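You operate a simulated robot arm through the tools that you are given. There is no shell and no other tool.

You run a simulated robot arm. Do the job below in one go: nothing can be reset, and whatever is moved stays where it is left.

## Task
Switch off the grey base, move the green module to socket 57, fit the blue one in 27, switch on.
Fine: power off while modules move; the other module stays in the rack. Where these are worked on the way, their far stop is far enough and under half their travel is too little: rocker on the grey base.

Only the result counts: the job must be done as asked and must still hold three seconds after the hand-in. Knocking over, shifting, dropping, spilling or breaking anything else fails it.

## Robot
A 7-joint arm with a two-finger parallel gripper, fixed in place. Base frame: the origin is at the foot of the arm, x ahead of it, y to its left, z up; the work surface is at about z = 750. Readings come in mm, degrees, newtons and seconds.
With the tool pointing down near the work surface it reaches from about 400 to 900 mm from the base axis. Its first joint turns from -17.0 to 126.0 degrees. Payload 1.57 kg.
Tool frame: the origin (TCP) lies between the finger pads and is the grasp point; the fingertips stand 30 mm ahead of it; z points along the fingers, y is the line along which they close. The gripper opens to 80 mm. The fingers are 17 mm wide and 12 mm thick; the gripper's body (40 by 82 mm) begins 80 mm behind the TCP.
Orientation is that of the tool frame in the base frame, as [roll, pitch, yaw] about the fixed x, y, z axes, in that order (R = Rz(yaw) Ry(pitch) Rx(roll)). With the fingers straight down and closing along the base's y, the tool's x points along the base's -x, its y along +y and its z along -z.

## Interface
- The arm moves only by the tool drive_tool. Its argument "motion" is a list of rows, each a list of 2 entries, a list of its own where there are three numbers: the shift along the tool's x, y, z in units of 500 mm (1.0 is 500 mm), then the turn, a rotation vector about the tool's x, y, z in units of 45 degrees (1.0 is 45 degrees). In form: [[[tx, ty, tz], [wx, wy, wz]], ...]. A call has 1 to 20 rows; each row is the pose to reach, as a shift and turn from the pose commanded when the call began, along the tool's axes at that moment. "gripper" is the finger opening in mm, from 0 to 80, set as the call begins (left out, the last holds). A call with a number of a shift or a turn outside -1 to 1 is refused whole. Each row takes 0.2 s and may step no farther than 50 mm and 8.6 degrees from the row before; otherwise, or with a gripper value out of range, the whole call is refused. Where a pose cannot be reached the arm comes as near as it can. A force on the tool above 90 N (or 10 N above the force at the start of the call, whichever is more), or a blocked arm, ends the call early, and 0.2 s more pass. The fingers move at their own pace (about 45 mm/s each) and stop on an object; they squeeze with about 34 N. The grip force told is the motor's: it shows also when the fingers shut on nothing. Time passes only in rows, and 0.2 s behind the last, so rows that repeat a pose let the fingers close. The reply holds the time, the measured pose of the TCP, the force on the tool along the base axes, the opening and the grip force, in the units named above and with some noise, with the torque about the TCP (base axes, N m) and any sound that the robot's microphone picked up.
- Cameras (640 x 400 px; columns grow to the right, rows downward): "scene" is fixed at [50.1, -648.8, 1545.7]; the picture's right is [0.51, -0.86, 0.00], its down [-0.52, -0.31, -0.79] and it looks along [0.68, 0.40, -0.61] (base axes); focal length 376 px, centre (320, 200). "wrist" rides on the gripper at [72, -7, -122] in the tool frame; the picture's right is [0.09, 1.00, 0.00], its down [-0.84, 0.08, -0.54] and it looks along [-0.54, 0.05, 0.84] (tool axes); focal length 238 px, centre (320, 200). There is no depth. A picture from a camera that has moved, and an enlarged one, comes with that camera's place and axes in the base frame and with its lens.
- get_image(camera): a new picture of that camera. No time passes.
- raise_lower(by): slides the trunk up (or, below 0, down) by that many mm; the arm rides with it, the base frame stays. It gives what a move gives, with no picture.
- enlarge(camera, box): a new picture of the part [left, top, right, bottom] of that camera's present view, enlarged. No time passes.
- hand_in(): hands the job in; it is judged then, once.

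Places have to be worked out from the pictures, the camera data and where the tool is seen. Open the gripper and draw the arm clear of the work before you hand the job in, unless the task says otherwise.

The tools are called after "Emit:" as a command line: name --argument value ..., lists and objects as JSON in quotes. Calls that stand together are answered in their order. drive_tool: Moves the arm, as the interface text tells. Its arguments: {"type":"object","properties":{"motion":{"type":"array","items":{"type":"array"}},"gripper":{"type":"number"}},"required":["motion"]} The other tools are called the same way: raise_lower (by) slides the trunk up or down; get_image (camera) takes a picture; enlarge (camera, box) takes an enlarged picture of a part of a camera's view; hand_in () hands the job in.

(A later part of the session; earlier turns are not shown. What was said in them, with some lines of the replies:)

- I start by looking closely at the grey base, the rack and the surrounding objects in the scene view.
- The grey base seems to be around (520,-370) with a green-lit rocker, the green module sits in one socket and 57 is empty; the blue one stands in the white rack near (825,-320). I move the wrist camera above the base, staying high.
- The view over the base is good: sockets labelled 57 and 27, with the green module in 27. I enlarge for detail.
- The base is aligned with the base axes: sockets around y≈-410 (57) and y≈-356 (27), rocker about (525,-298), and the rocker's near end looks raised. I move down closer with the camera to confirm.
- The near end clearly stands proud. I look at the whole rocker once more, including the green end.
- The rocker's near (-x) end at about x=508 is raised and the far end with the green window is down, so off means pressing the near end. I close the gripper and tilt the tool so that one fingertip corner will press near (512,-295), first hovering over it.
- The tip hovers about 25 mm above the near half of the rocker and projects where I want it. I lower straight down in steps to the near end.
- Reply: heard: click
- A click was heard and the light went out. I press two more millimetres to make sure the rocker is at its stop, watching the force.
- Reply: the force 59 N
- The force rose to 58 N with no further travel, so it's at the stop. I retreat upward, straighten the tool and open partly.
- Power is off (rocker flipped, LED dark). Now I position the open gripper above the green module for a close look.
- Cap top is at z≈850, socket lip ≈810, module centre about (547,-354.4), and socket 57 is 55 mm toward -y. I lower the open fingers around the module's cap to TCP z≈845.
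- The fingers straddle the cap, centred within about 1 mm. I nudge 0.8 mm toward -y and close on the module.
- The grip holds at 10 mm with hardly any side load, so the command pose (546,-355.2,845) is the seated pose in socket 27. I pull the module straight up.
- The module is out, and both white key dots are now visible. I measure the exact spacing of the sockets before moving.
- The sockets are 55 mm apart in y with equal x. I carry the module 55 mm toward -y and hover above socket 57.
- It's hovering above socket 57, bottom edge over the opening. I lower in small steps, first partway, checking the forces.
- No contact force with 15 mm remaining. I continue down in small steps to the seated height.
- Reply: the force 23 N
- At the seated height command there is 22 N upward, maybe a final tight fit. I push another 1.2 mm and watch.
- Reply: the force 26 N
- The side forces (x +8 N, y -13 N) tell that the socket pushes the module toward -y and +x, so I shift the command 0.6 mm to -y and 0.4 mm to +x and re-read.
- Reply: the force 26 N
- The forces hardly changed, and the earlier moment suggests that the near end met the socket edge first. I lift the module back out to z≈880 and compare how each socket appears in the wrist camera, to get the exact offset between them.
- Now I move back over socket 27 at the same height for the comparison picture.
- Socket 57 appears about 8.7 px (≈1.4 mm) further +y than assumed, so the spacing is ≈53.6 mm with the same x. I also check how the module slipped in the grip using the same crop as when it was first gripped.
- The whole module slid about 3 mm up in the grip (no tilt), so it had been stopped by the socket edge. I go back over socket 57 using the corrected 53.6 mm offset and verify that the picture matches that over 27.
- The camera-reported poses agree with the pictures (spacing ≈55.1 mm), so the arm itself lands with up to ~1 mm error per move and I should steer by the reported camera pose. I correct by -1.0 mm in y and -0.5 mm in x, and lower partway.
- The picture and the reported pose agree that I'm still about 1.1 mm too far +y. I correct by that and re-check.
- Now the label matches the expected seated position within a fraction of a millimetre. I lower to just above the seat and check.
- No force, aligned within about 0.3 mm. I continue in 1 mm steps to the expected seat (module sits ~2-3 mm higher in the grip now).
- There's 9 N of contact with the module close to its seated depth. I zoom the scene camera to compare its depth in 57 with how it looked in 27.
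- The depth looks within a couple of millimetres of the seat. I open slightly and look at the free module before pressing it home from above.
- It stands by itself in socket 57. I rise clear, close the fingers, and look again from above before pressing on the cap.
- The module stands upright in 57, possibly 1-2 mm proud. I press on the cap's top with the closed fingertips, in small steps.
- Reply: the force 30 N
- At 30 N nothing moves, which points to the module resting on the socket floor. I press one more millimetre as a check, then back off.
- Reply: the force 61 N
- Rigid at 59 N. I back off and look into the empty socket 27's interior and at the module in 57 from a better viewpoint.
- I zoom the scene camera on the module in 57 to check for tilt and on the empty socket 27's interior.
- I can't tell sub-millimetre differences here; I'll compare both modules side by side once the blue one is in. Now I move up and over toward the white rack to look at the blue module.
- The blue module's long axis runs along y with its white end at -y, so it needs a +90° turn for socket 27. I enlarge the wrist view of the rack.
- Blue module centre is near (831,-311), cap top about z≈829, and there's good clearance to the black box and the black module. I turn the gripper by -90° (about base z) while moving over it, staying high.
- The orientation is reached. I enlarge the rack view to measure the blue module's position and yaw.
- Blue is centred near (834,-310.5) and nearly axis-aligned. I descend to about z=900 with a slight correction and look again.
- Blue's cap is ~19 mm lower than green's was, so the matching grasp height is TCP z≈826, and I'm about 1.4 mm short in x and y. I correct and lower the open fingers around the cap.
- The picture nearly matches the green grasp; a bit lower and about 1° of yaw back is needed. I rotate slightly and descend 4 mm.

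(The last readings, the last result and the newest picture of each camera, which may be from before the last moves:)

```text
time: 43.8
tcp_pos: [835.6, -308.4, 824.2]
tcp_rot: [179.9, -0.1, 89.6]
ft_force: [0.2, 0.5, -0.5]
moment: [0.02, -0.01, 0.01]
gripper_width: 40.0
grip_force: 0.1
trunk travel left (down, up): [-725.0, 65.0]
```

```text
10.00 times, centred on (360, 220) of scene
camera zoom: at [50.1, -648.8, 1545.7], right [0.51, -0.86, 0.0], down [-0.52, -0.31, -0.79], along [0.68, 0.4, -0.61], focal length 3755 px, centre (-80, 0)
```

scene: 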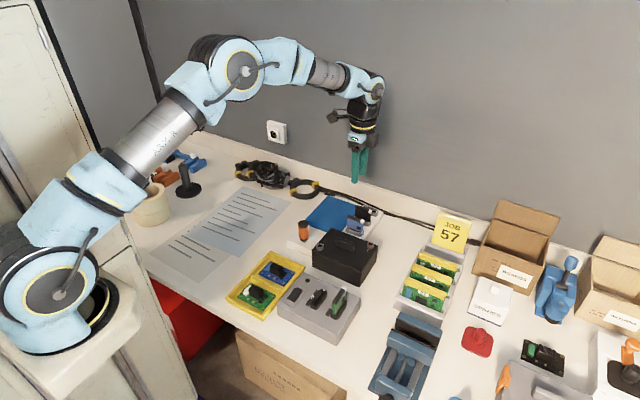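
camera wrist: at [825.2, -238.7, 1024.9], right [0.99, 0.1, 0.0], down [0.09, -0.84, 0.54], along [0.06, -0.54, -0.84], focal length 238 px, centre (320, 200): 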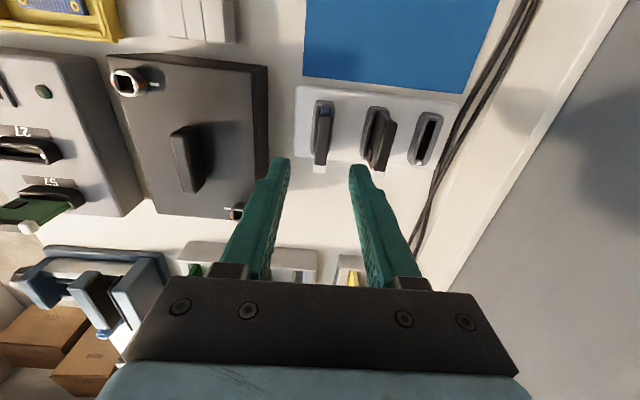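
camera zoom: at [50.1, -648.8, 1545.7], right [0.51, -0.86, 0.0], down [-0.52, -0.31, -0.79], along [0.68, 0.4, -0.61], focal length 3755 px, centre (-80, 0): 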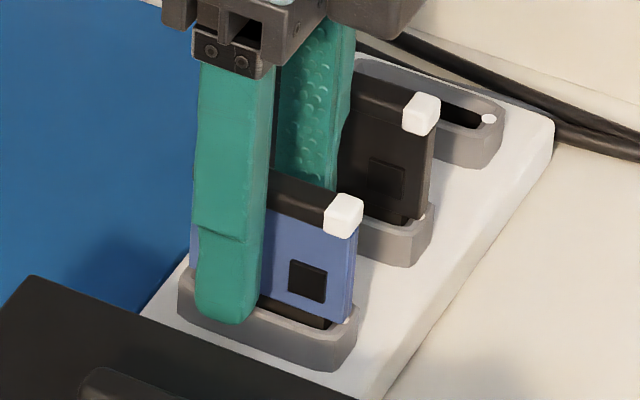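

The grasp geometry is now good (cap between the pads, tips above the rack rim). I shift 2 mm toward -y, rotate 0.7°, then close.

Emit:
drive_tool --motion '[[[-0.004, 0, 0], [0, 0, 0.016]], [[-0.004, 0, 0], [0, 0, 0.016]]]'

Emit:
drive_tool --motion '[[[0, 0, 0], [0, 0, 0]], [[0, 0, 0], [0, 0, 0]], [[0, 0, 0], [0, 0, 0]], [[0, 0, 0], [0, 0, 0]], [[0, 0, 0], [0, 0, 0]]]' --gripper 0

Emit:
enlarge --camera "wrist" --box '[240, 80, 400, 240]'

Emit:
enlarge --camera "scene" --box '[335, 200, 385, 240]'

```text
time: 44.4
tcp_pos: [834.4, -309.6, 824.7]
tcp_rot: [180.0, -0.1, 88.9]
ft_force: [0.2, -0.5, 0.1]
moment: [0.02, -0.05, 0.04]
gripper_width: 39.8
grip_force: 0.0
trunk travel left (down, up): [-725.0, 65.0]
```

```text
time: 45.6
tcp_pos: [834.3, -309.9, 825.6]
tcp_rot: [-179.9, 0.0, 88.9]
ft_force: [5.0, -0.1, 0.5]
moment: [0.01, -0.02, 0.3]
gripper_width: 9.7
grip_force: 27.8
trunk travel left (down, up): [-725.0, 65.0]
```

```text
2.50 times, centred on (320, 160) of wrist
camera zoom: at [829.3, -238.3, 946.3], right [1.0, 0.07, 0.0], down [0.06, -0.84, 0.54], along [0.04, -0.54, -0.84], focal length 596 px, centre (320, 300)
```

zoom: 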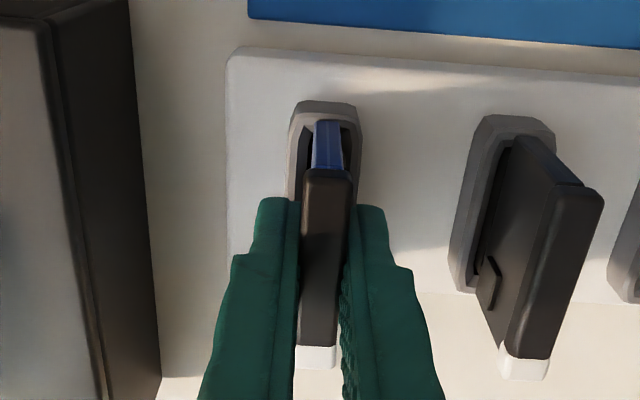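

```text
10.00 times, centred on (360, 220) of scene
camera zoom: at [50.1, -648.8, 1545.7], right [0.51, -0.86, 0.0], down [-0.52, -0.31, -0.79], along [0.68, 0.4, -0.61], focal length 3755 px, centre (-80, 0)
```

zoom: 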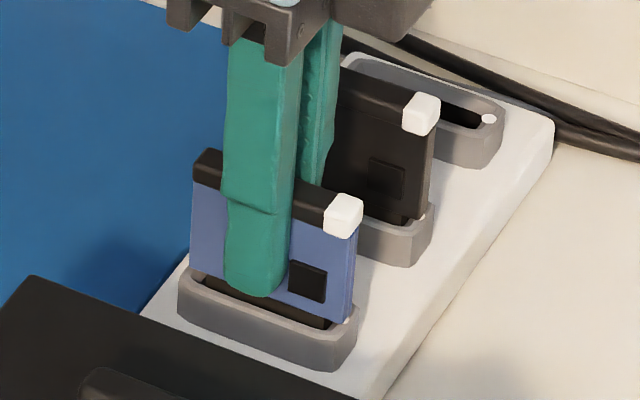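

Gripped, but with a 0.3 N·m yaw torque and 5 N in x: my last yaw tweak was too much. I rotate back 0.9° and shift 0.2 mm to relax it before pulling.

Emit:
drive_tool --motion '[[[0, 0.0004, 0], [0, 0, -0.01]], [[0, 0.0004, 0], [0, 0, -0.02]], [[0, 0.0004, 0], [0, 0, -0.02]]]'

```text
time: 46.4
tcp_pos: [834.9, -309.2, 824.3]
tcp_rot: [179.9, 0.0, 89.8]
ft_force: [6.5, 1.2, 2.8]
moment: [0.02, -0.03, 0.05]
gripper_width: 9.8
grip_force: 27.6
trunk travel left (down, up): [-725.0, 65.0]
```

Torque is relaxed. I pull the blue module straight up out of the rack.

Emit:
drive_tool --motion '[[[0, 0.0005, -0.006], [0, 0, 0]], [[0, 0.0005, -0.014], [0, 0, 0]], [[0, 0.0005, -0.022], [0, 0, 0]], [[0, 0.0005, -0.03], [0, 0, 0]], [[0, 0.0005, -0.04], [0, 0, 0]], [[0, 0.0005, -0.06], [0, 0, 0]], [[0, 0.0005, -0.1], [0, 0, 0]], [[0, 0.0005, -0.16], [0, 0, 0]], [[0, 0.0005, -0.16], [0, 0, 0]]]'

Emit:
enlarge --camera "wrist" --box '[240, 80, 400, 240]'

Emit:
enlarge --camera "scene" --box '[310, 150, 400, 240]'

```text
time: 48.4
tcp_pos: [835.2, -310.0, 904.2]
tcp_rot: [-180.0, 0.0, 89.8]
ft_force: [-0.2, -0.3, -0.1]
moment: [0.0, -0.01, 0.02]
gripper_width: 10.0
grip_force: 28.1
trunk travel left (down, up): [-725.0, 65.0]
```

```text
2.50 times, centred on (320, 160) of wrist
camera zoom: at [828.7, -238.4, 1026.0], right [1.0, 0.09, 0.0], down [0.07, -0.84, 0.54], along [0.05, -0.54, -0.84], focal length 596 px, centre (320, 300)
```

zoom: 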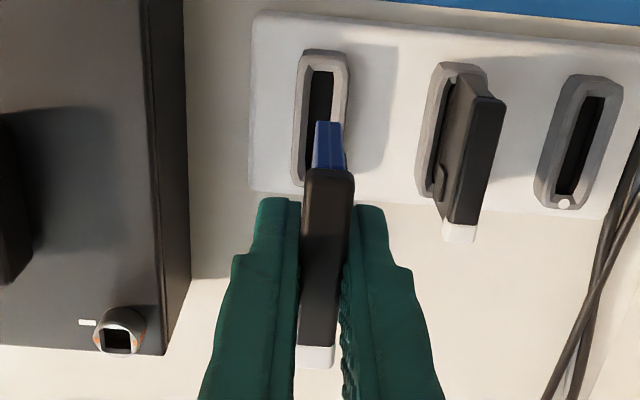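

```text
4.44 times, centred on (355, 195) of scene
camera zoom: at [50.1, -648.8, 1545.7], right [0.51, -0.86, 0.0], down [-0.52, -0.31, -0.79], along [0.68, 0.4, -0.61], focal length 1669 px, centre (164, 222)
```

zoom: 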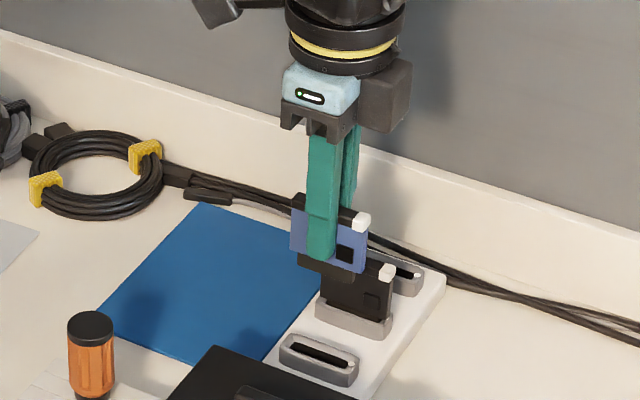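

The blue module is out cleanly. I raise it, then turn back +90° in two stages while carrying it above the box to socket 27.

Emit:
drive_tool --motion '[[[0, 0, -0.086], [0, 0, 0]], [[0, 0, -0.172], [0, 0, 0]], [[-0.005, -0.0333, -0.172], [0, 0, -0.1667]], [[-0.01, -0.0667, -0.172], [0, 0, -0.3333]], [[-0.015, -0.1, -0.172], [0, 0, -0.5]], [[-0.02, -0.1333, -0.172], [0, 0, -0.6667]], [[-0.025, -0.1667, -0.172], [0, 0, -0.8333]], [[-0.03, -0.2, -0.172], [0, 0, -1.0]], [[-0.03, -0.2, -0.172], [0, 0, -1.0]]]'

Emit:
drive_tool --motion '[[[0.0377, -0.0519, 0], [0, 0, -0.1667]], [[0.0754, -0.1037, 0], [0, 0, -0.3333]], [[0.1132, -0.1556, 0], [0, 0, -0.5]], [[0.1509, -0.2074, 0], [0, 0, -0.6667]], [[0.1886, -0.2593, 0], [0, 0, -0.8333]], [[0.2263, -0.3111, 0], [0, 0, -1.0]], [[0.2263, -0.3111, 0], [0, 0, -1.0]]]'

Emit:
get_image --camera "wrist"

Emit:
get_image --camera "scene"

```text
time: 50.4
tcp_pos: [732.4, -326.4, 990.6]
tcp_rot: [-180.0, -0.1, 134.9]
ft_force: [-0.1, -1.2, 0.2]
moment: [-0.02, 0.02, 0.0]
gripper_width: 9.8
grip_force: 27.4
trunk travel left (down, up): [-725.0, 65.0]
```

```text
time: 52.0
tcp_pos: [540.4, -356.3, 990.1]
tcp_rot: [180.0, 0.0, 179.9]
ft_force: [-0.2, -0.5, -0.1]
moment: [-0.04, -0.02, -0.02]
gripper_width: 9.6
grip_force: 27.9
trunk travel left (down, up): [-725.0, 65.0]
```

```text
taken
camera wrist: at [469.0, -363.2, 1111.7], right [-0.09, 1.0, 0.0], down [0.84, 0.08, 0.54], along [0.54, 0.05, -0.84], focal length 238 px, centre (320, 200)
```

wrist: 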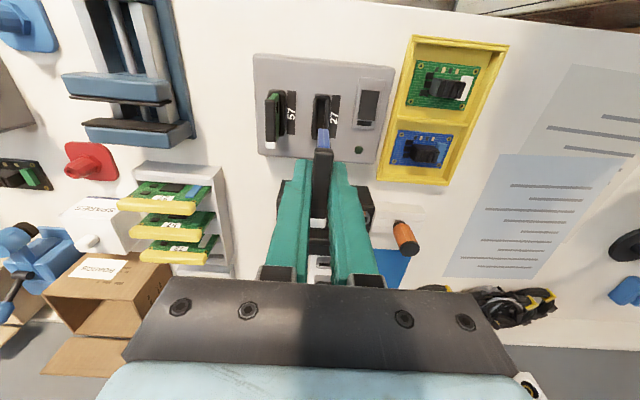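

```text
taken
```

scene: 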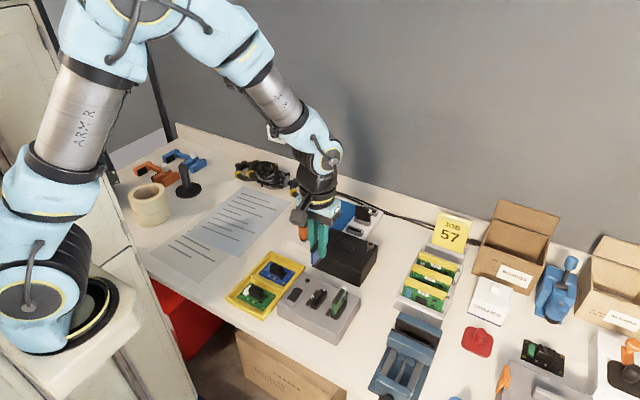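

I correct by +3.0 mm x and +1.1 mm y, and descend to a hover just above socket 27.

Emit:
drive_tool --motion '[[[-0.006, 0.0022, 0], [0, 0, 0]], [[-0.006, 0.0022, 0.08], [0, 0, 0]], [[-0.006, 0.0022, 0.16], [0, 0, 0]], [[-0.006, 0.0022, 0.21], [0, 0, 0]], [[-0.006, 0.0022, 0.21], [0, 0, 0]]]'

Emit:
enlarge --camera "wrist" --box '[240, 80, 400, 240]'

Emit:
enlarge --camera "wrist" --box '[280, 100, 380, 180]'

Emit:
enlarge --camera "scene" --box '[270, 240, 366, 320]'

```text
time: 53.2
tcp_pos: [546.3, -354.1, 883.4]
tcp_rot: [-179.9, 0.0, 179.9]
ft_force: [-0.8, -0.1, -0.5]
moment: [0.0, -0.02, -0.01]
gripper_width: 9.9
grip_force: 27.5
trunk travel left (down, up): [-725.0, 65.0]
```

```text
2.50 times, centred on (320, 160) of wrist
camera zoom: at [474.0, -360.8, 1004.2], right [-0.09, 1.0, 0.0], down [0.84, 0.07, 0.54], along [0.54, 0.05, -0.84], focal length 596 px, centre (320, 300)
```

zoom: 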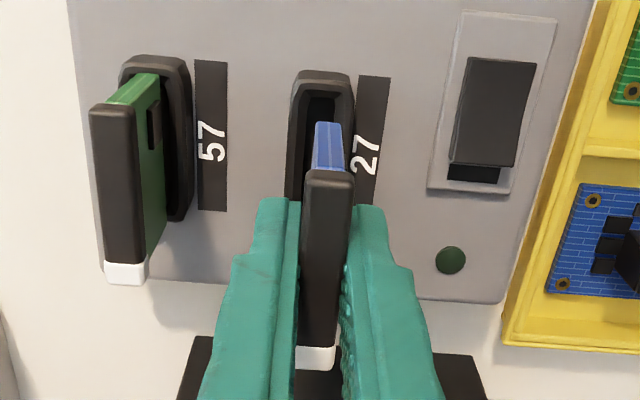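

```text
5.00 times, centred on (330, 140) of wrist
camera zoom: at [474.0, -360.8, 1004.2], right [-0.09, 1.0, 0.0], down [0.84, 0.07, 0.54], along [0.54, 0.05, -0.84], focal length 1192 px, centre (270, 500)
```

zoom: 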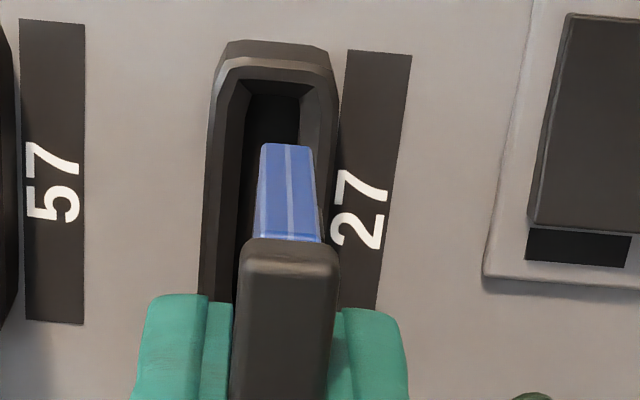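

```text
5.00 times, centred on (318, 280) of scene
camera zoom: at [50.1, -648.8, 1545.7], right [0.51, -0.86, 0.0], down [-0.52, -0.31, -0.79], along [0.68, 0.4, -0.61], focal length 1877 px, centre (330, -200)
```

zoom: 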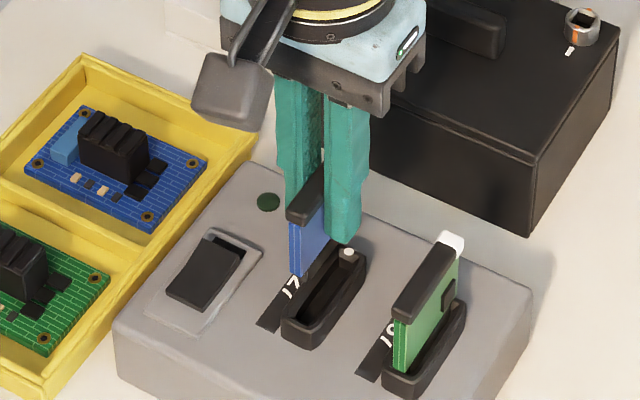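

Reported pose says 2.0 mm too far +x and 1.3 mm too far +y. I correct this and lower 18 mm, then verify.

Emit:
drive_tool --motion '[[[0.004, -0.0026, 0], [0, 0, 0]], [[0.004, -0.0026, 0], [0, 0, 0]], [[0.004, -0.0026, 0.016], [0, 0, 0]], [[0.004, -0.0026, 0.026], [0, 0, 0]], [[0.004, -0.0026, 0.026], [0, 0, 0]]]'

Emit:
enlarge --camera "wrist" --box '[240, 80, 400, 240]'

Emit:
enlarge --camera "wrist" --box '[280, 100, 380, 180]'

```text
time: 54.4
tcp_pos: [545.6, -355.0, 871.6]
tcp_rot: [-180.0, 0.0, 179.8]
ft_force: [0.7, 0.2, -0.1]
moment: [0.0, -0.02, 0.02]
gripper_width: 10.1
grip_force: 28.3
trunk travel left (down, up): [-725.0, 65.0]
```

```text
2.50 times, centred on (320, 160) of wrist
camera zoom: at [473.1, -361.3, 993.2], right [-0.09, 1.0, 0.0], down [0.84, 0.07, 0.54], along [0.54, 0.05, -0.84], focal length 596 px, centre (320, 300)
```

zoom: 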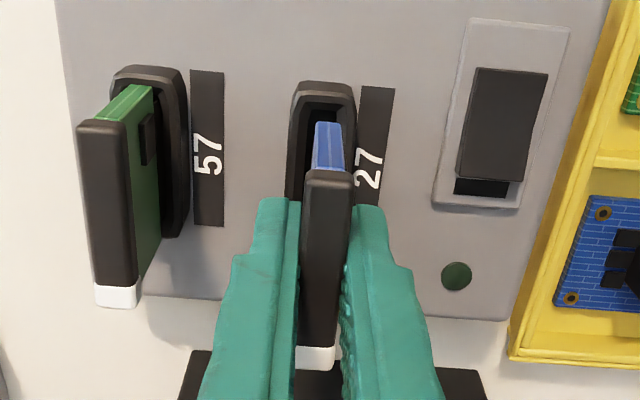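

```text
5.00 times, centred on (330, 140) of wrist
camera zoom: at [473.1, -361.3, 993.2], right [-0.09, 1.0, 0.0], down [0.84, 0.07, 0.54], along [0.54, 0.05, -0.84], focal length 1192 px, centre (270, 500)
```

zoom: 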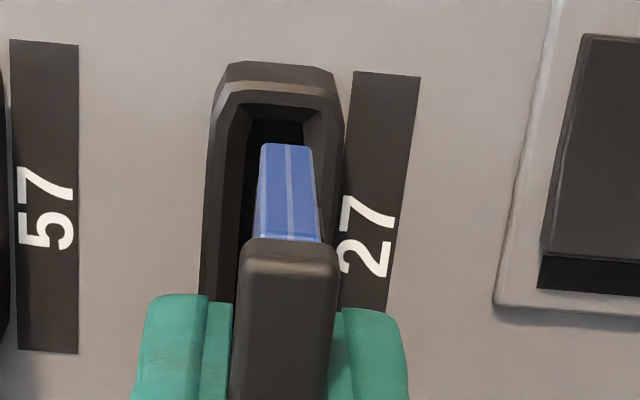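

I'm about 0.65 mm too far in +y and 0.75 mm in +x; I correct this and the 0.2° yaw, then lower 10 mm more and check again.

Emit:
drive_tool --motion '[[[0.0015, -0.0013, 0], [0, 0, -0.004]], [[0.0015, -0.0013, 0.01], [0, 0, -0.004]], [[0.0015, -0.0013, 0.02], [0, 0, -0.004]], [[0.0015, -0.0013, 0.02], [0, 0, -0.004]]]'

Emit:
enlarge --camera "wrist" --box '[280, 100, 380, 180]'

```text
time: 55.4
tcp_pos: [544.8, -355.3, 862.1]
tcp_rot: [179.9, 0.0, 179.9]
ft_force: [0.1, 0.2, 0.0]
moment: [-0.02, -0.02, -0.01]
gripper_width: 10.0
grip_force: 27.8
trunk travel left (down, up): [-725.0, 65.0]
```

```text
5.00 times, centred on (330, 140) of wrist
camera zoom: at [473.1, -361.9, 983.0], right [-0.09, 1.0, 0.0], down [0.84, 0.08, 0.54], along [0.54, 0.05, -0.84], focal length 1192 px, centre (270, 500)
```

zoom: 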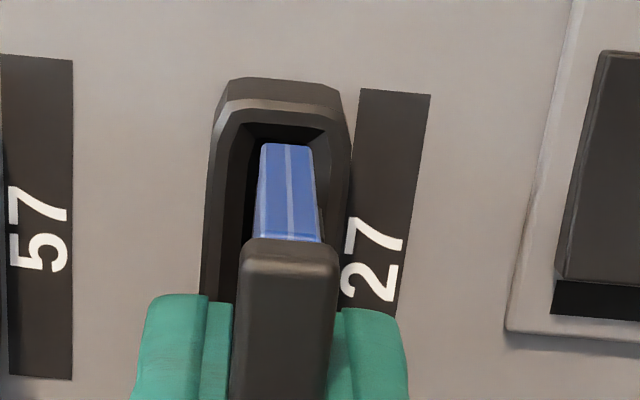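

Lateral alignment is good; x wants about 0.5 mm less. I correct and lower in small steps to just above the seat.

Emit:
drive_tool --motion '[[[0.001, 0, 0.004], [0, 0, 0]], [[0.001, 0, 0.008], [0, 0, 0]], [[0.001, 0, 0.012], [0, 0, 0]], [[0.001, 0, 0.016], [0, 0, 0]], [[0.001, 0, 0.016], [0, 0, 0]]]'

Emit:
enlarge --camera "wrist" --box '[280, 100, 380, 180]'

```text
time: 56.6
tcp_pos: [543.9, -354.6, 853.2]
tcp_rot: [-180.0, -0.1, -180.0]
ft_force: [-0.7, -0.3, 0.0]
moment: [0.02, -0.02, 0.03]
gripper_width: 9.7
grip_force: 27.9
trunk travel left (down, up): [-725.0, 65.0]
```

```text
5.00 times, centred on (330, 140) of wrist
camera zoom: at [471.7, -361.9, 974.8], right [-0.09, 1.0, 0.0], down [0.84, 0.08, 0.54], along [0.54, 0.05, -0.84], focal length 1192 px, centre (270, 500)
```

zoom: 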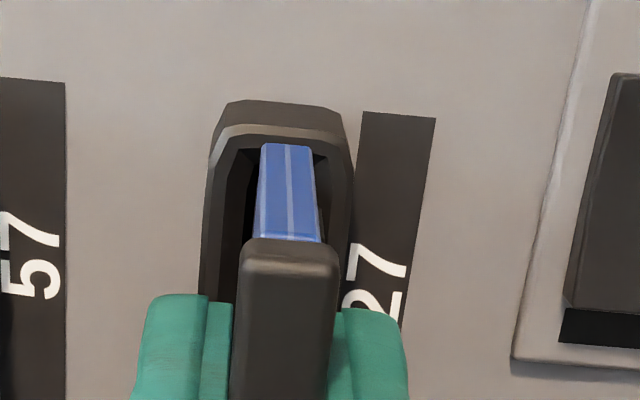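

Still no force. I nudge +0.5 mm x and continue down by 3 mm.

Emit:
drive_tool --motion '[[[-0.001, 0, 0.002], [0, 0, 0]], [[-0.001, 0, 0.004], [0, 0, 0]], [[-0.001, 0, 0.006], [0, 0, 0]], [[-0.001, 0, 0.006], [0, 0, 0]]]'

Emit:
enlarge --camera "wrist" --box '[280, 100, 380, 180]'

Emit:
enlarge --camera "scene" --box '[300, 270, 360, 320]'

```text
time: 57.6
tcp_pos: [543.5, -355.6, 851.6]
tcp_rot: [-180.0, 0.0, -180.0]
ft_force: [0.4, -1.6, 1.2]
moment: [-0.05, -0.01, 0.01]
gripper_width: 9.8
grip_force: 28.1
trunk travel left (down, up): [-725.0, 65.0]
```

```text
5.00 times, centred on (330, 140) of wrist
camera zoom: at [472.2, -362.1, 972.5], right [-0.09, 1.0, 0.0], down [0.84, 0.08, 0.54], along [0.54, 0.05, -0.84], focal length 1192 px, centre (270, 500)
```

zoom: 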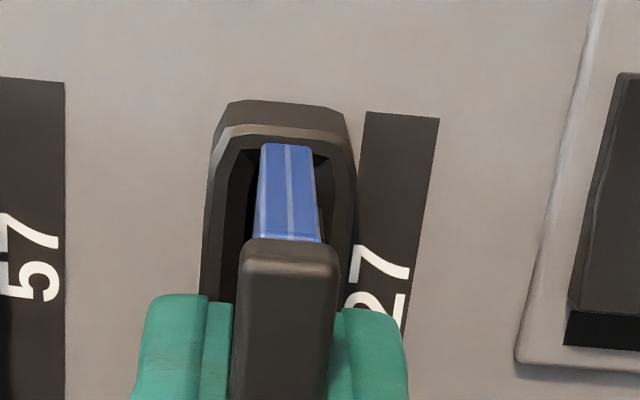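

```text
8.00 times, centred on (330, 295) of scene
camera zoom: at [50.1, -648.8, 1545.7], right [0.51, -0.86, 0.0], down [-0.52, -0.31, -0.79], along [0.68, 0.4, -0.61], focal length 3004 px, centre (240, -560)
```

zoom: 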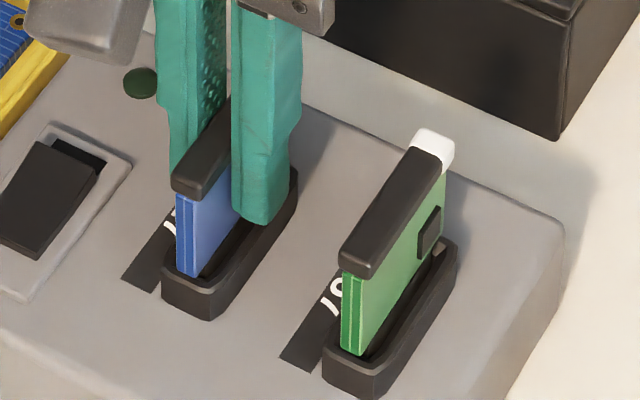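

No resistance yet, and the blue already sits lower than the green. I continue lowering in 1 mm steps.

Emit:
drive_tool --motion '[[[0, 0, 0.002], [0, 0, 0]], [[0, 0, 0.004], [0, 0, 0]], [[0, 0, 0.004], [0, 0, 0]]]'

Emit:
enlarge --camera "wrist" --box '[280, 100, 380, 180]'

Emit:
enlarge --camera "scene" --box '[300, 270, 360, 320]'

```text
time: 58.4
tcp_pos: [544.7, -354.4, 850.3]
tcp_rot: [-179.9, 0.2, 179.9]
ft_force: [-1.6, -3.9, 27.4]
moment: [0.0, 0.07, -0.01]
gripper_width: 9.8
grip_force: 28.2
trunk travel left (down, up): [-725.0, 65.0]
```

```text
5.00 times, centred on (330, 140) of wrist
camera zoom: at [472.0, -361.9, 971.9], right [-0.09, 1.0, 0.0], down [0.84, 0.08, 0.54], along [0.54, 0.05, -0.84], focal length 1192 px, centre (270, 500)
```

zoom: 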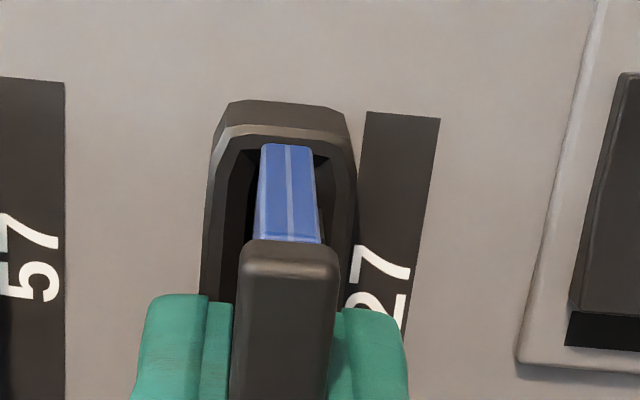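

```text
8.00 times, centred on (330, 295) of scene
camera zoom: at [50.1, -648.8, 1545.7], right [0.51, -0.86, 0.0], down [-0.52, -0.31, -0.79], along [0.68, 0.4, -0.61], focal length 3004 px, centre (240, -560)
```

zoom: 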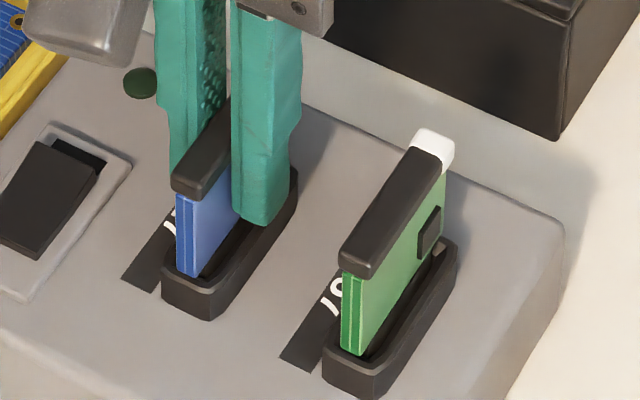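

Contact at 27 N, at about the expected seat. I release the blue module, rise, and then touch its cap from above to compare its height with green's (camera z 1005 at 30 N).

Emit:
drive_tool --motion '[[[0, 0, -0.002], [0, 0, 0]], [[0, 0, -0.002], [0, 0, 0]], [[0, 0, -0.002], [0, 0, 0]]]' --gripper 30

Emit:
drive_tool --motion '[[[0, 0, -0.04], [0, 0, 0]], [[0, 0, -0.08], [0, 0, 0]], [[0, 0, -0.104], [0, 0, 0]], [[0, 0, -0.104], [0, 0, 0]]]'

Emit:
drive_tool --motion '[[[0, 0, 0], [0, 0, 0]], [[0, 0, 0], [0, 0, 0]], [[0, 0, 0], [0, 0, 0]]]' --gripper 0

Emit:
enlarge --camera "scene" --box '[300, 270, 360, 320]'

Emit:
enlarge --camera "wrist" --box '[220, 80, 380, 200]'

```text
time: 59.2
tcp_pos: [544.6, -354.2, 849.7]
tcp_rot: [180.0, 0.1, 180.0]
ft_force: [0.8, -0.2, -0.3]
moment: [0.04, 0.04, 0.01]
gripper_width: 30.3
grip_force: 0.0
trunk travel left (down, up): [-725.0, 65.0]
```

```text
time: 60.2
tcp_pos: [546.1, -354.5, 901.0]
tcp_rot: [180.0, 0.0, -180.0]
ft_force: [1.0, 0.1, 0.5]
moment: [0.02, -0.04, 0.03]
gripper_width: 30.2
grip_force: 0.0
trunk travel left (down, up): [-725.0, 65.0]
```

```text
time: 61.0
tcp_pos: [546.1, -354.2, 900.1]
tcp_rot: [180.0, 0.1, 180.0]
ft_force: [0.4, -0.2, -0.5]
moment: [-0.04, -0.04, 0.0]
gripper_width: 0.0
grip_force: 21.6
trunk travel left (down, up): [-725.0, 65.0]
```

```text
8.00 times, centred on (330, 295) of scene
camera zoom: at [50.1, -648.8, 1545.7], right [0.51, -0.86, 0.0], down [-0.52, -0.31, -0.79], along [0.68, 0.4, -0.61], focal length 3004 px, centre (240, -560)
```

zoom: 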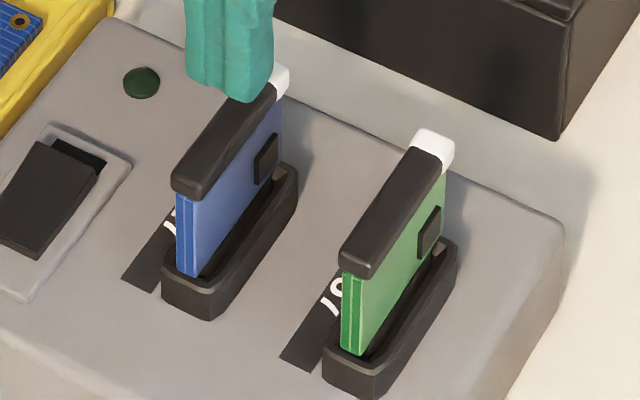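

```text
3.33 times, centred on (300, 140) of wrist
camera zoom: at [473.4, -361.7, 1022.3], right [-0.09, 1.0, 0.0], down [0.84, 0.08, 0.54], along [0.54, 0.05, -0.84], focal length 794 px, centre (387, 400)
```

zoom: 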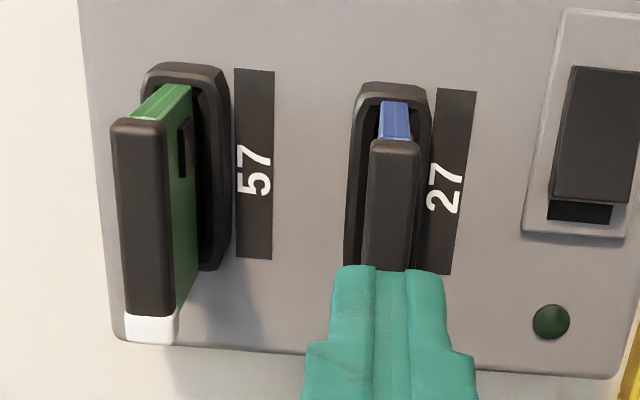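

Both modules stand similarly in their sockets. I now lower the closed fingertips onto the blue cap in the same way to compare contact height.

Emit:
drive_tool --motion '[[[0, 0, 0.016], [0, 0, 0]], [[0, 0, 0.028], [0, 0, 0]], [[0, 0, 0.032], [0, 0, 0]], [[0, 0, 0.035], [0, 0, 0]], [[0, 0, 0.038], [0, 0, 0]], [[0, 0, 0.038], [0, 0, 0]]]'

Emit:
enlarge --camera "wrist" --box '[220, 80, 380, 200]'

```text
time: 62.4
tcp_pos: [544.0, -355.2, 883.3]
tcp_rot: [-179.8, 0.2, 180.0]
ft_force: [-1.6, -2.0, 19.6]
moment: [-0.03, 0.06, 0.0]
gripper_width: 0.0
grip_force: 20.9
trunk travel left (down, up): [-725.0, 65.0]
```

```text
3.33 times, centred on (300, 140) of wrist
camera zoom: at [472.2, -362.5, 1005.1], right [-0.09, 1.0, 0.0], down [0.84, 0.08, 0.54], along [0.54, 0.05, -0.84], focal length 794 px, centre (387, 400)
```

zoom: 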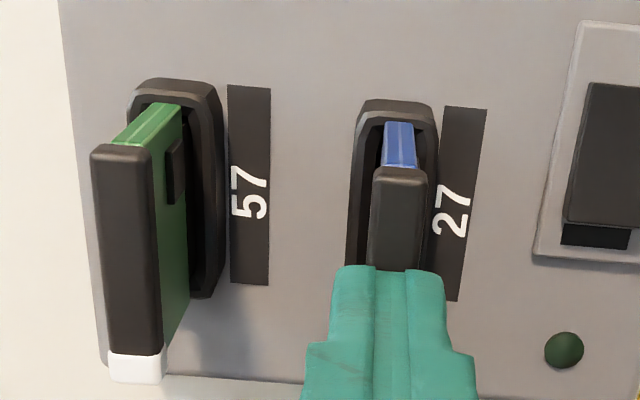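

The blue cap top is at the same height as the green one within 0.3 mm, so both rest on their socket floors. I press the blue a bit more to be sure it's fully home.

Emit:
drive_tool --motion '[[[0, 0, 0.0015], [0, 0, 0]], [[0, 0, 0.003], [0, 0, 0]], [[0, 0, 0.003], [0, 0, 0]]]'

Emit:
enlarge --camera "wrist" --box '[220, 80, 380, 200]'

```text
time: 63.2
tcp_pos: [544.4, -355.7, 883.6]
tcp_rot: [-179.8, 0.2, -179.9]
ft_force: [0.7, -5.3, 56.4]
moment: [-0.19, 0.09, 0.02]
gripper_width: 0.0
grip_force: 21.0
trunk travel left (down, up): [-725.0, 65.0]
```

```text
3.33 times, centred on (300, 140) of wrist
camera zoom: at [471.6, -362.1, 1004.5], right [-0.09, 1.0, 0.0], down [0.83, 0.08, 0.55], along [0.54, 0.05, -0.84], focal length 794 px, centre (387, 400)
```

zoom: 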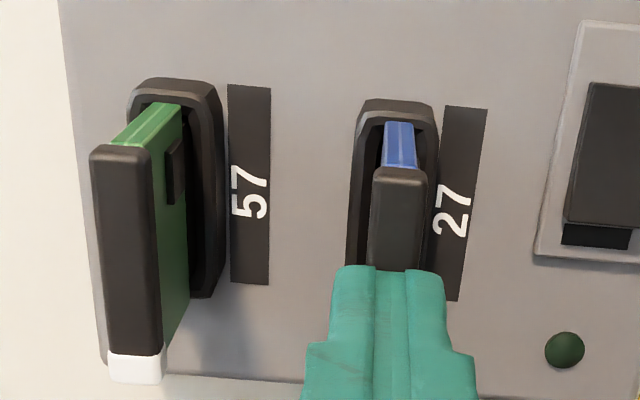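

Same hard stop as green. I rise clear toward the rocker side and take the same scene crop as at the start, to compare blue-in-27 with the original green-in-27.

Emit:
drive_tool --motion '[[[0, 0, -0.01], [0, 0, 0]], [[0, 0, -0.08], [0, 0, 0]], [[0.03, 0.05, -0.12], [0, 0, 0]], [[0.06, 0.11, -0.16], [0, 0, 0]], [[0.06, 0.11, -0.16], [0, 0, 0]]]'

Emit:
enlarge --camera "scene" --box '[270, 260, 366, 320]'

Emit:
enlarge --camera "scene" --box '[220, 240, 380, 340]'

Emit:
get_image --camera "wrist"

```text
time: 64.4
tcp_pos: [514.7, -300.5, 961.3]
tcp_rot: [180.0, 0.1, 180.0]
ft_force: [0.1, -0.5, -0.1]
moment: [0.03, 0.02, 0.01]
gripper_width: 0.0
grip_force: 21.6
trunk travel left (down, up): [-725.0, 65.0]
```

```text
6.67 times, centred on (318, 290) of scene
camera zoom: at [50.1, -648.8, 1545.7], right [0.51, -0.86, 0.0], down [-0.52, -0.31, -0.79], along [0.68, 0.4, -0.61], focal length 2503 px, centre (333, -400)
```

zoom: 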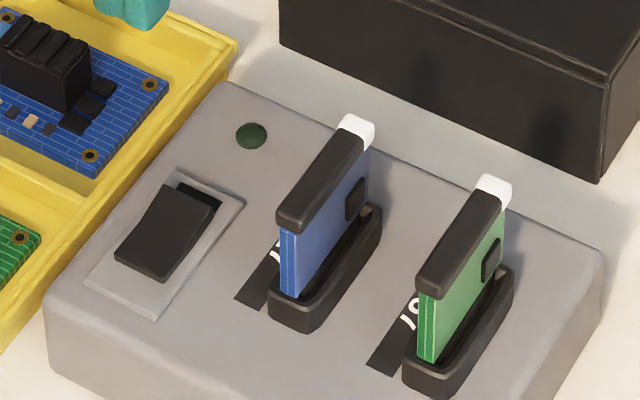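

```text
4.00 times, centred on (300, 290) of scene
camera zoom: at [50.1, -648.8, 1545.7], right [0.51, -0.86, 0.0], down [-0.52, -0.31, -0.79], along [0.68, 0.4, -0.61], focal length 1502 px, centre (400, -160)
```

zoom: 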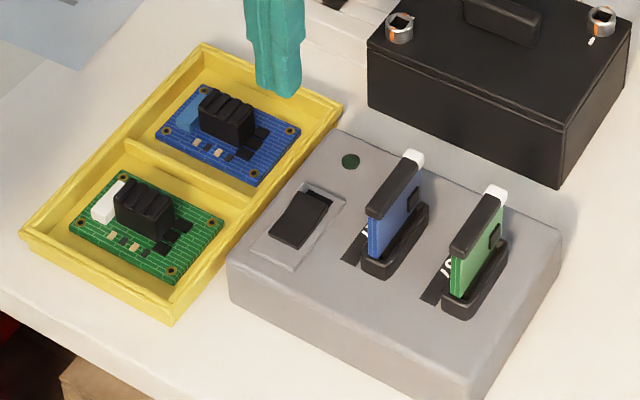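

```text
taken
camera wrist: at [441.5, -306.8, 1082.4], right [-0.09, 1.0, 0.0], down [0.84, 0.08, 0.54], along [0.54, 0.05, -0.84], focal length 238 px, centre (320, 200)
```

wrist: 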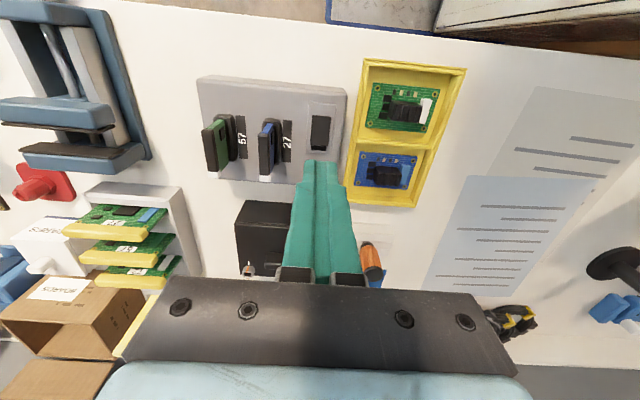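

Blue in 27 now looks practically the same as the green did originally, so both are seated. Next is switching on: I tilt the closed fingers the mirrored way and hover over the rocker's raised far end (corner at about (539,-295)).

Emit:
drive_tool --motion '[[[-0.0127, 0, 0.03], [0.067, 0.083, 0]], [[-0.0253, 0, 0.07], [0.134, 0.167, 0]], [[-0.038, -0.001, 0.12], [0.2, 0.25, 0]], [[-0.0506, -0.001, 0.17], [0.267, 0.333, 0]], [[-0.0506, -0.001, 0.191], [0.267, 0.333, 0]], [[-0.0506, -0.001, 0.191], [0.267, 0.333, 0]]]'

Emit:
get_image --camera "wrist"

Emit:
enlarge --camera "wrist" --box '[260, 80, 400, 200]'

Emit:
enlarge --camera "scene" --box '[260, 240, 356, 310]'

```text
time: 65.8
tcp_pos: [539.4, -299.3, 866.0]
tcp_rot: [-167.6, -14.9, 178.3]
ft_force: [-0.2, -1.0, 0.3]
moment: [-0.02, 0.02, -0.01]
gripper_width: 0.1
grip_force: 21.3
trunk travel left (down, up): [-725.0, 65.0]
```

```text
taken
camera wrist: at [500.6, -279.5, 999.4], right [-0.12, 0.98, -0.18], down [0.95, 0.16, 0.28], along [0.3, -0.14, -0.94], focal length 238 px, centre (320, 200)
```

wrist: 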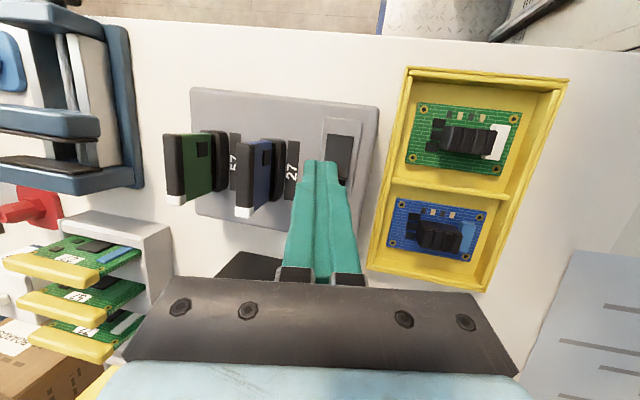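

```text
3.33 times, centred on (330, 140) of wrist
camera zoom: at [500.6, -279.5, 999.4], right [-0.12, 0.98, -0.18], down [0.95, 0.16, 0.28], along [0.3, -0.14, -0.94], focal length 794 px, centre (287, 400)
```

zoom: 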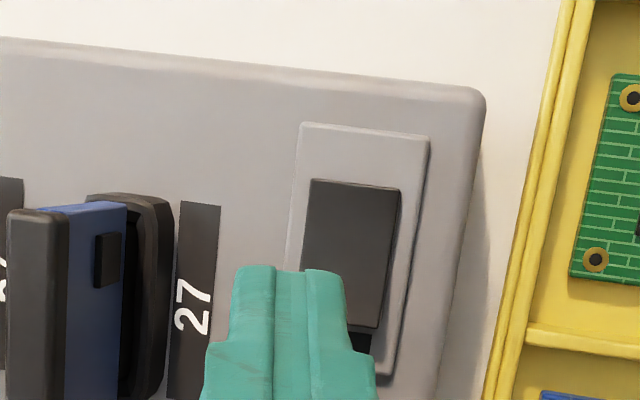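

```text
5.71 times, centred on (308, 275) of scene
camera zoom: at [50.1, -648.8, 1545.7], right [0.51, -0.86, 0.0], down [-0.52, -0.31, -0.79], along [0.68, 0.4, -0.61], focal length 2146 px, centre (389, -229)
```

zoom: 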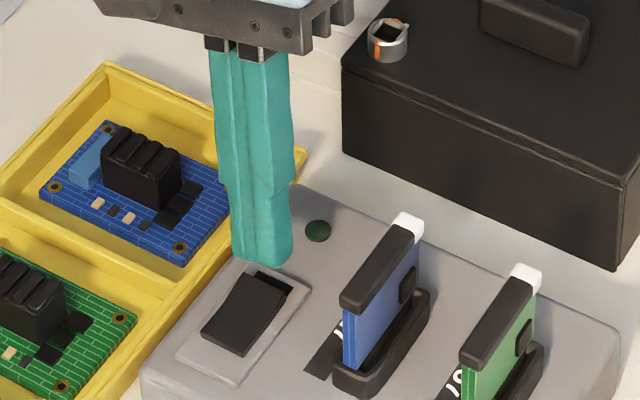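

The corner projects onto the rocker's far end, about 2 mm from its edge; I shift it 1.5 mm inward and lower straight down in small steps.

Emit:
drive_tool --motion '[[[-0.0033, 0.005, 0.0235], [0, 0, 0]], [[-0.0074, 0.0083, 0.0386], [0, 0, 0]], [[-0.0094, 0.01, 0.0461], [0, 0, 0]], [[-0.0105, 0.0108, 0.0499], [0, 0, 0]], [[-0.0115, 0.0116, 0.0537], [0, 0, 0]], [[-0.0125, 0.0124, 0.0575], [0, 0, 0]], [[-0.0125, 0.0124, 0.0575], [0, 0, 0]]]'

Emit:
enlarge --camera "scene" --box '[260, 240, 356, 310]'

Emit:
enlarge --camera "wrist" --box '[260, 80, 400, 200]'

```text
time: 67.4
tcp_pos: [538.9, -299.8, 836.1]
tcp_rot: [-167.6, -14.8, 178.3]
ft_force: [1.0, 0.7, 6.4]
moment: [0.04, 0.02, 0.02]
gripper_width: 0.2
grip_force: 21.9
trunk travel left (down, up): [-725.0, 65.0]
heard: click
```

```text
5.71 times, centred on (308, 275) of scene
camera zoom: at [50.1, -648.8, 1545.7], right [0.51, -0.86, 0.0], down [-0.52, -0.31, -0.79], along [0.68, 0.4, -0.61], focal length 2146 px, centre (389, -229)
```

zoom: 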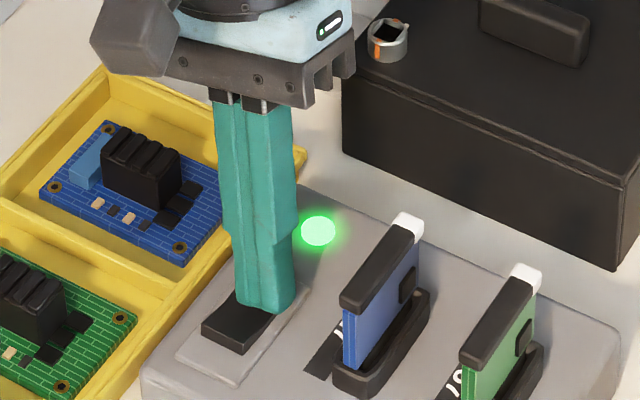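

```text
3.33 times, centred on (330, 140) of wrist
camera zoom: at [500.3, -280.1, 970.3], right [-0.12, 0.98, -0.18], down [0.95, 0.16, 0.28], along [0.31, -0.14, -0.94], focal length 794 px, centre (287, 400)
```

zoom: 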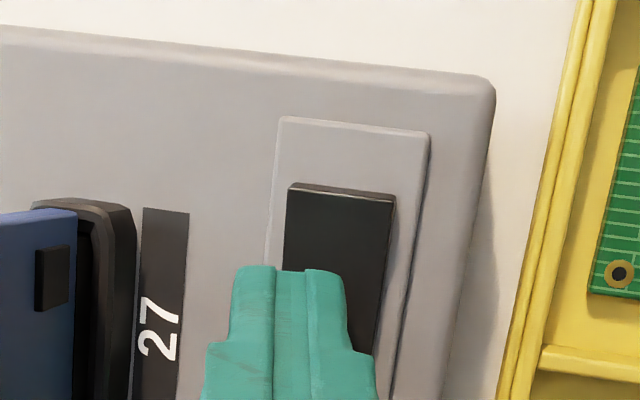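

A click was heard and the green light is on. I press about 2 mm more so the rocker reaches its far stop.

Emit:
drive_tool --motion '[[[-0.0005, 0.0004, 0.0019], [0, 0, 0]], [[-0.001, 0.0008, 0.0038], [0, 0, 0]], [[-0.001, 0.0008, 0.0038], [0, 0, 0]]]'

```text
time: 68.2
tcp_pos: [538.2, -298.5, 834.0]
tcp_rot: [-167.6, -14.7, 178.3]
ft_force: [1.3, 4.4, 46.2]
moment: [0.36, 0.0, -0.01]
gripper_width: 0.0
grip_force: 21.4
trunk travel left (down, up): [-725.0, 65.0]
```

46 N means the rocker is at its stop. I retreat straight up, straighten the tool and open the gripper.

Emit:
drive_tool --motion '[[[0.0051, -0.0041, -0.0189], [0, 0, 0]], [[0.0206, -0.0164, -0.0756], [0, 0, 0]], [[0.0411, -0.0329, -0.1511], [0, 0, 0]], [[0.0617, -0.0494, -0.2267], [-0.067, -0.083, 0]], [[0.0617, -0.0494, -0.2267], [-0.134, -0.167, 0]], [[0.0617, -0.0494, -0.2267], [-0.2, -0.25, 0]], [[0.0617, -0.0494, -0.2267], [-0.267, -0.333, 0]], [[0.0617, -0.0494, -0.2267], [-0.267, -0.333, 0]]]'

Emit:
drive_tool --motion '[[[0, 0.03, -0.08], [0, 0, 0]], [[-0.02, 0.08, -0.15], [0, 0, 0]], [[-0.05, 0.15, -0.2], [0, 0, 0]], [[-0.1, 0.22, -0.23], [0, 0, 0]], [[-0.15, 0.29, -0.25], [0, 0, 0]], [[-0.2, 0.36, -0.25], [0, 0, 0]], [[-0.2, 0.36, -0.25], [0, 0, 0]]]' --gripper 60

Emit:
get_image --camera "scene"

Emit:
enlarge --camera "scene" --box '[270, 260, 366, 320]'

Emit:
enlarge --camera "scene" --box '[290, 180, 390, 242]'

```text
time: 70.0
tcp_pos: [537.6, -300.9, 953.5]
tcp_rot: [180.0, 0.1, 180.0]
ft_force: [0.0, 0.1, -0.1]
moment: [-0.02, 0.01, -0.03]
gripper_width: 0.0
grip_force: 21.2
trunk travel left (down, up): [-725.0, 65.0]
```

```text
time: 71.6
tcp_pos: [638.5, -121.2, 1080.3]
tcp_rot: [-180.0, 0.1, 180.0]
ft_force: [1.1, -0.6, 0.0]
moment: [0.0, 0.0, 0.04]
gripper_width: 60.1
grip_force: 0.0
trunk travel left (down, up): [-725.0, 65.0]
```

```text
taken
```

scene: 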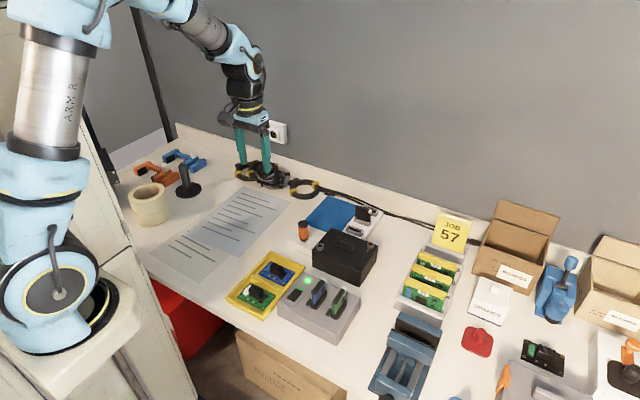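

```text
6.67 times, centred on (318, 290) of scene
camera zoom: at [50.1, -648.8, 1545.7], right [0.51, -0.86, 0.0], down [-0.52, -0.31, -0.79], along [0.68, 0.4, -0.61], focal length 2503 px, centre (333, -400)
```

zoom: 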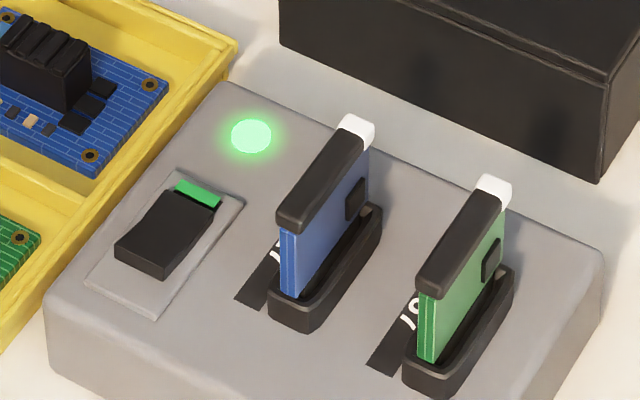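

```text
6.40 times, centred on (340, 211) of scene
camera zoom: at [50.1, -648.8, 1545.7], right [0.51, -0.86, 0.0], down [-0.52, -0.31, -0.79], along [0.68, 0.4, -0.61], focal length 2403 px, centre (192, 130)
```

zoom: 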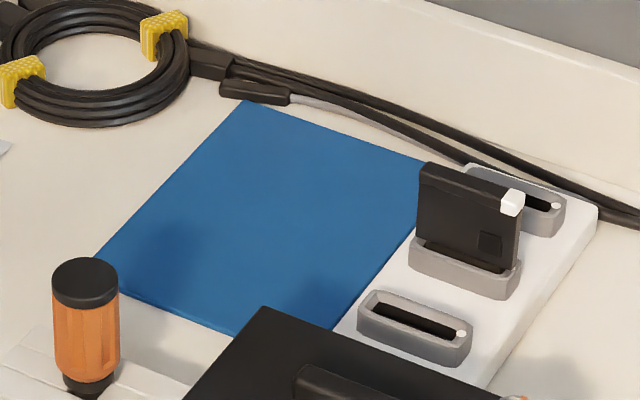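

Green stands in 57 and blue in 27, both with their white ends at the dots. The rocker is on with the LED lit, the black module is untouched in the rack, and the gripper is open and clear. I hand the job in.

Emit:
hand_in

```text
The job is handed in.
```

The job is done and handed in. The green module is in socket 57, the blue one is in socket 27, and the grey base is switched back on with its light lit. The power was off the whole time the modules were moved.

- **Green module:** My first try at socket 57 stopped against resistance and the module slid a few millimetres in the gripper. I lifted it out, realigned and inserted it again. I then pressed it from above with about 59 N and it did not move further.
- **Seating depth:** Both modules stop hard at the same height, within about 0.3 mm of each other. From the pictures they might sit up to about 1.5 mm higher than the green one did at the start, but I could not confirm that. I took the hard stop as fully seated.
- **Rocker:** Both presses, off and on, clicked and went to the stop. The light went out and came back on accordingly.
- **Everything else:** The black module is still in its rack. Nothing else looks moved in the final pictures, and the arm is clear with the gripper open.
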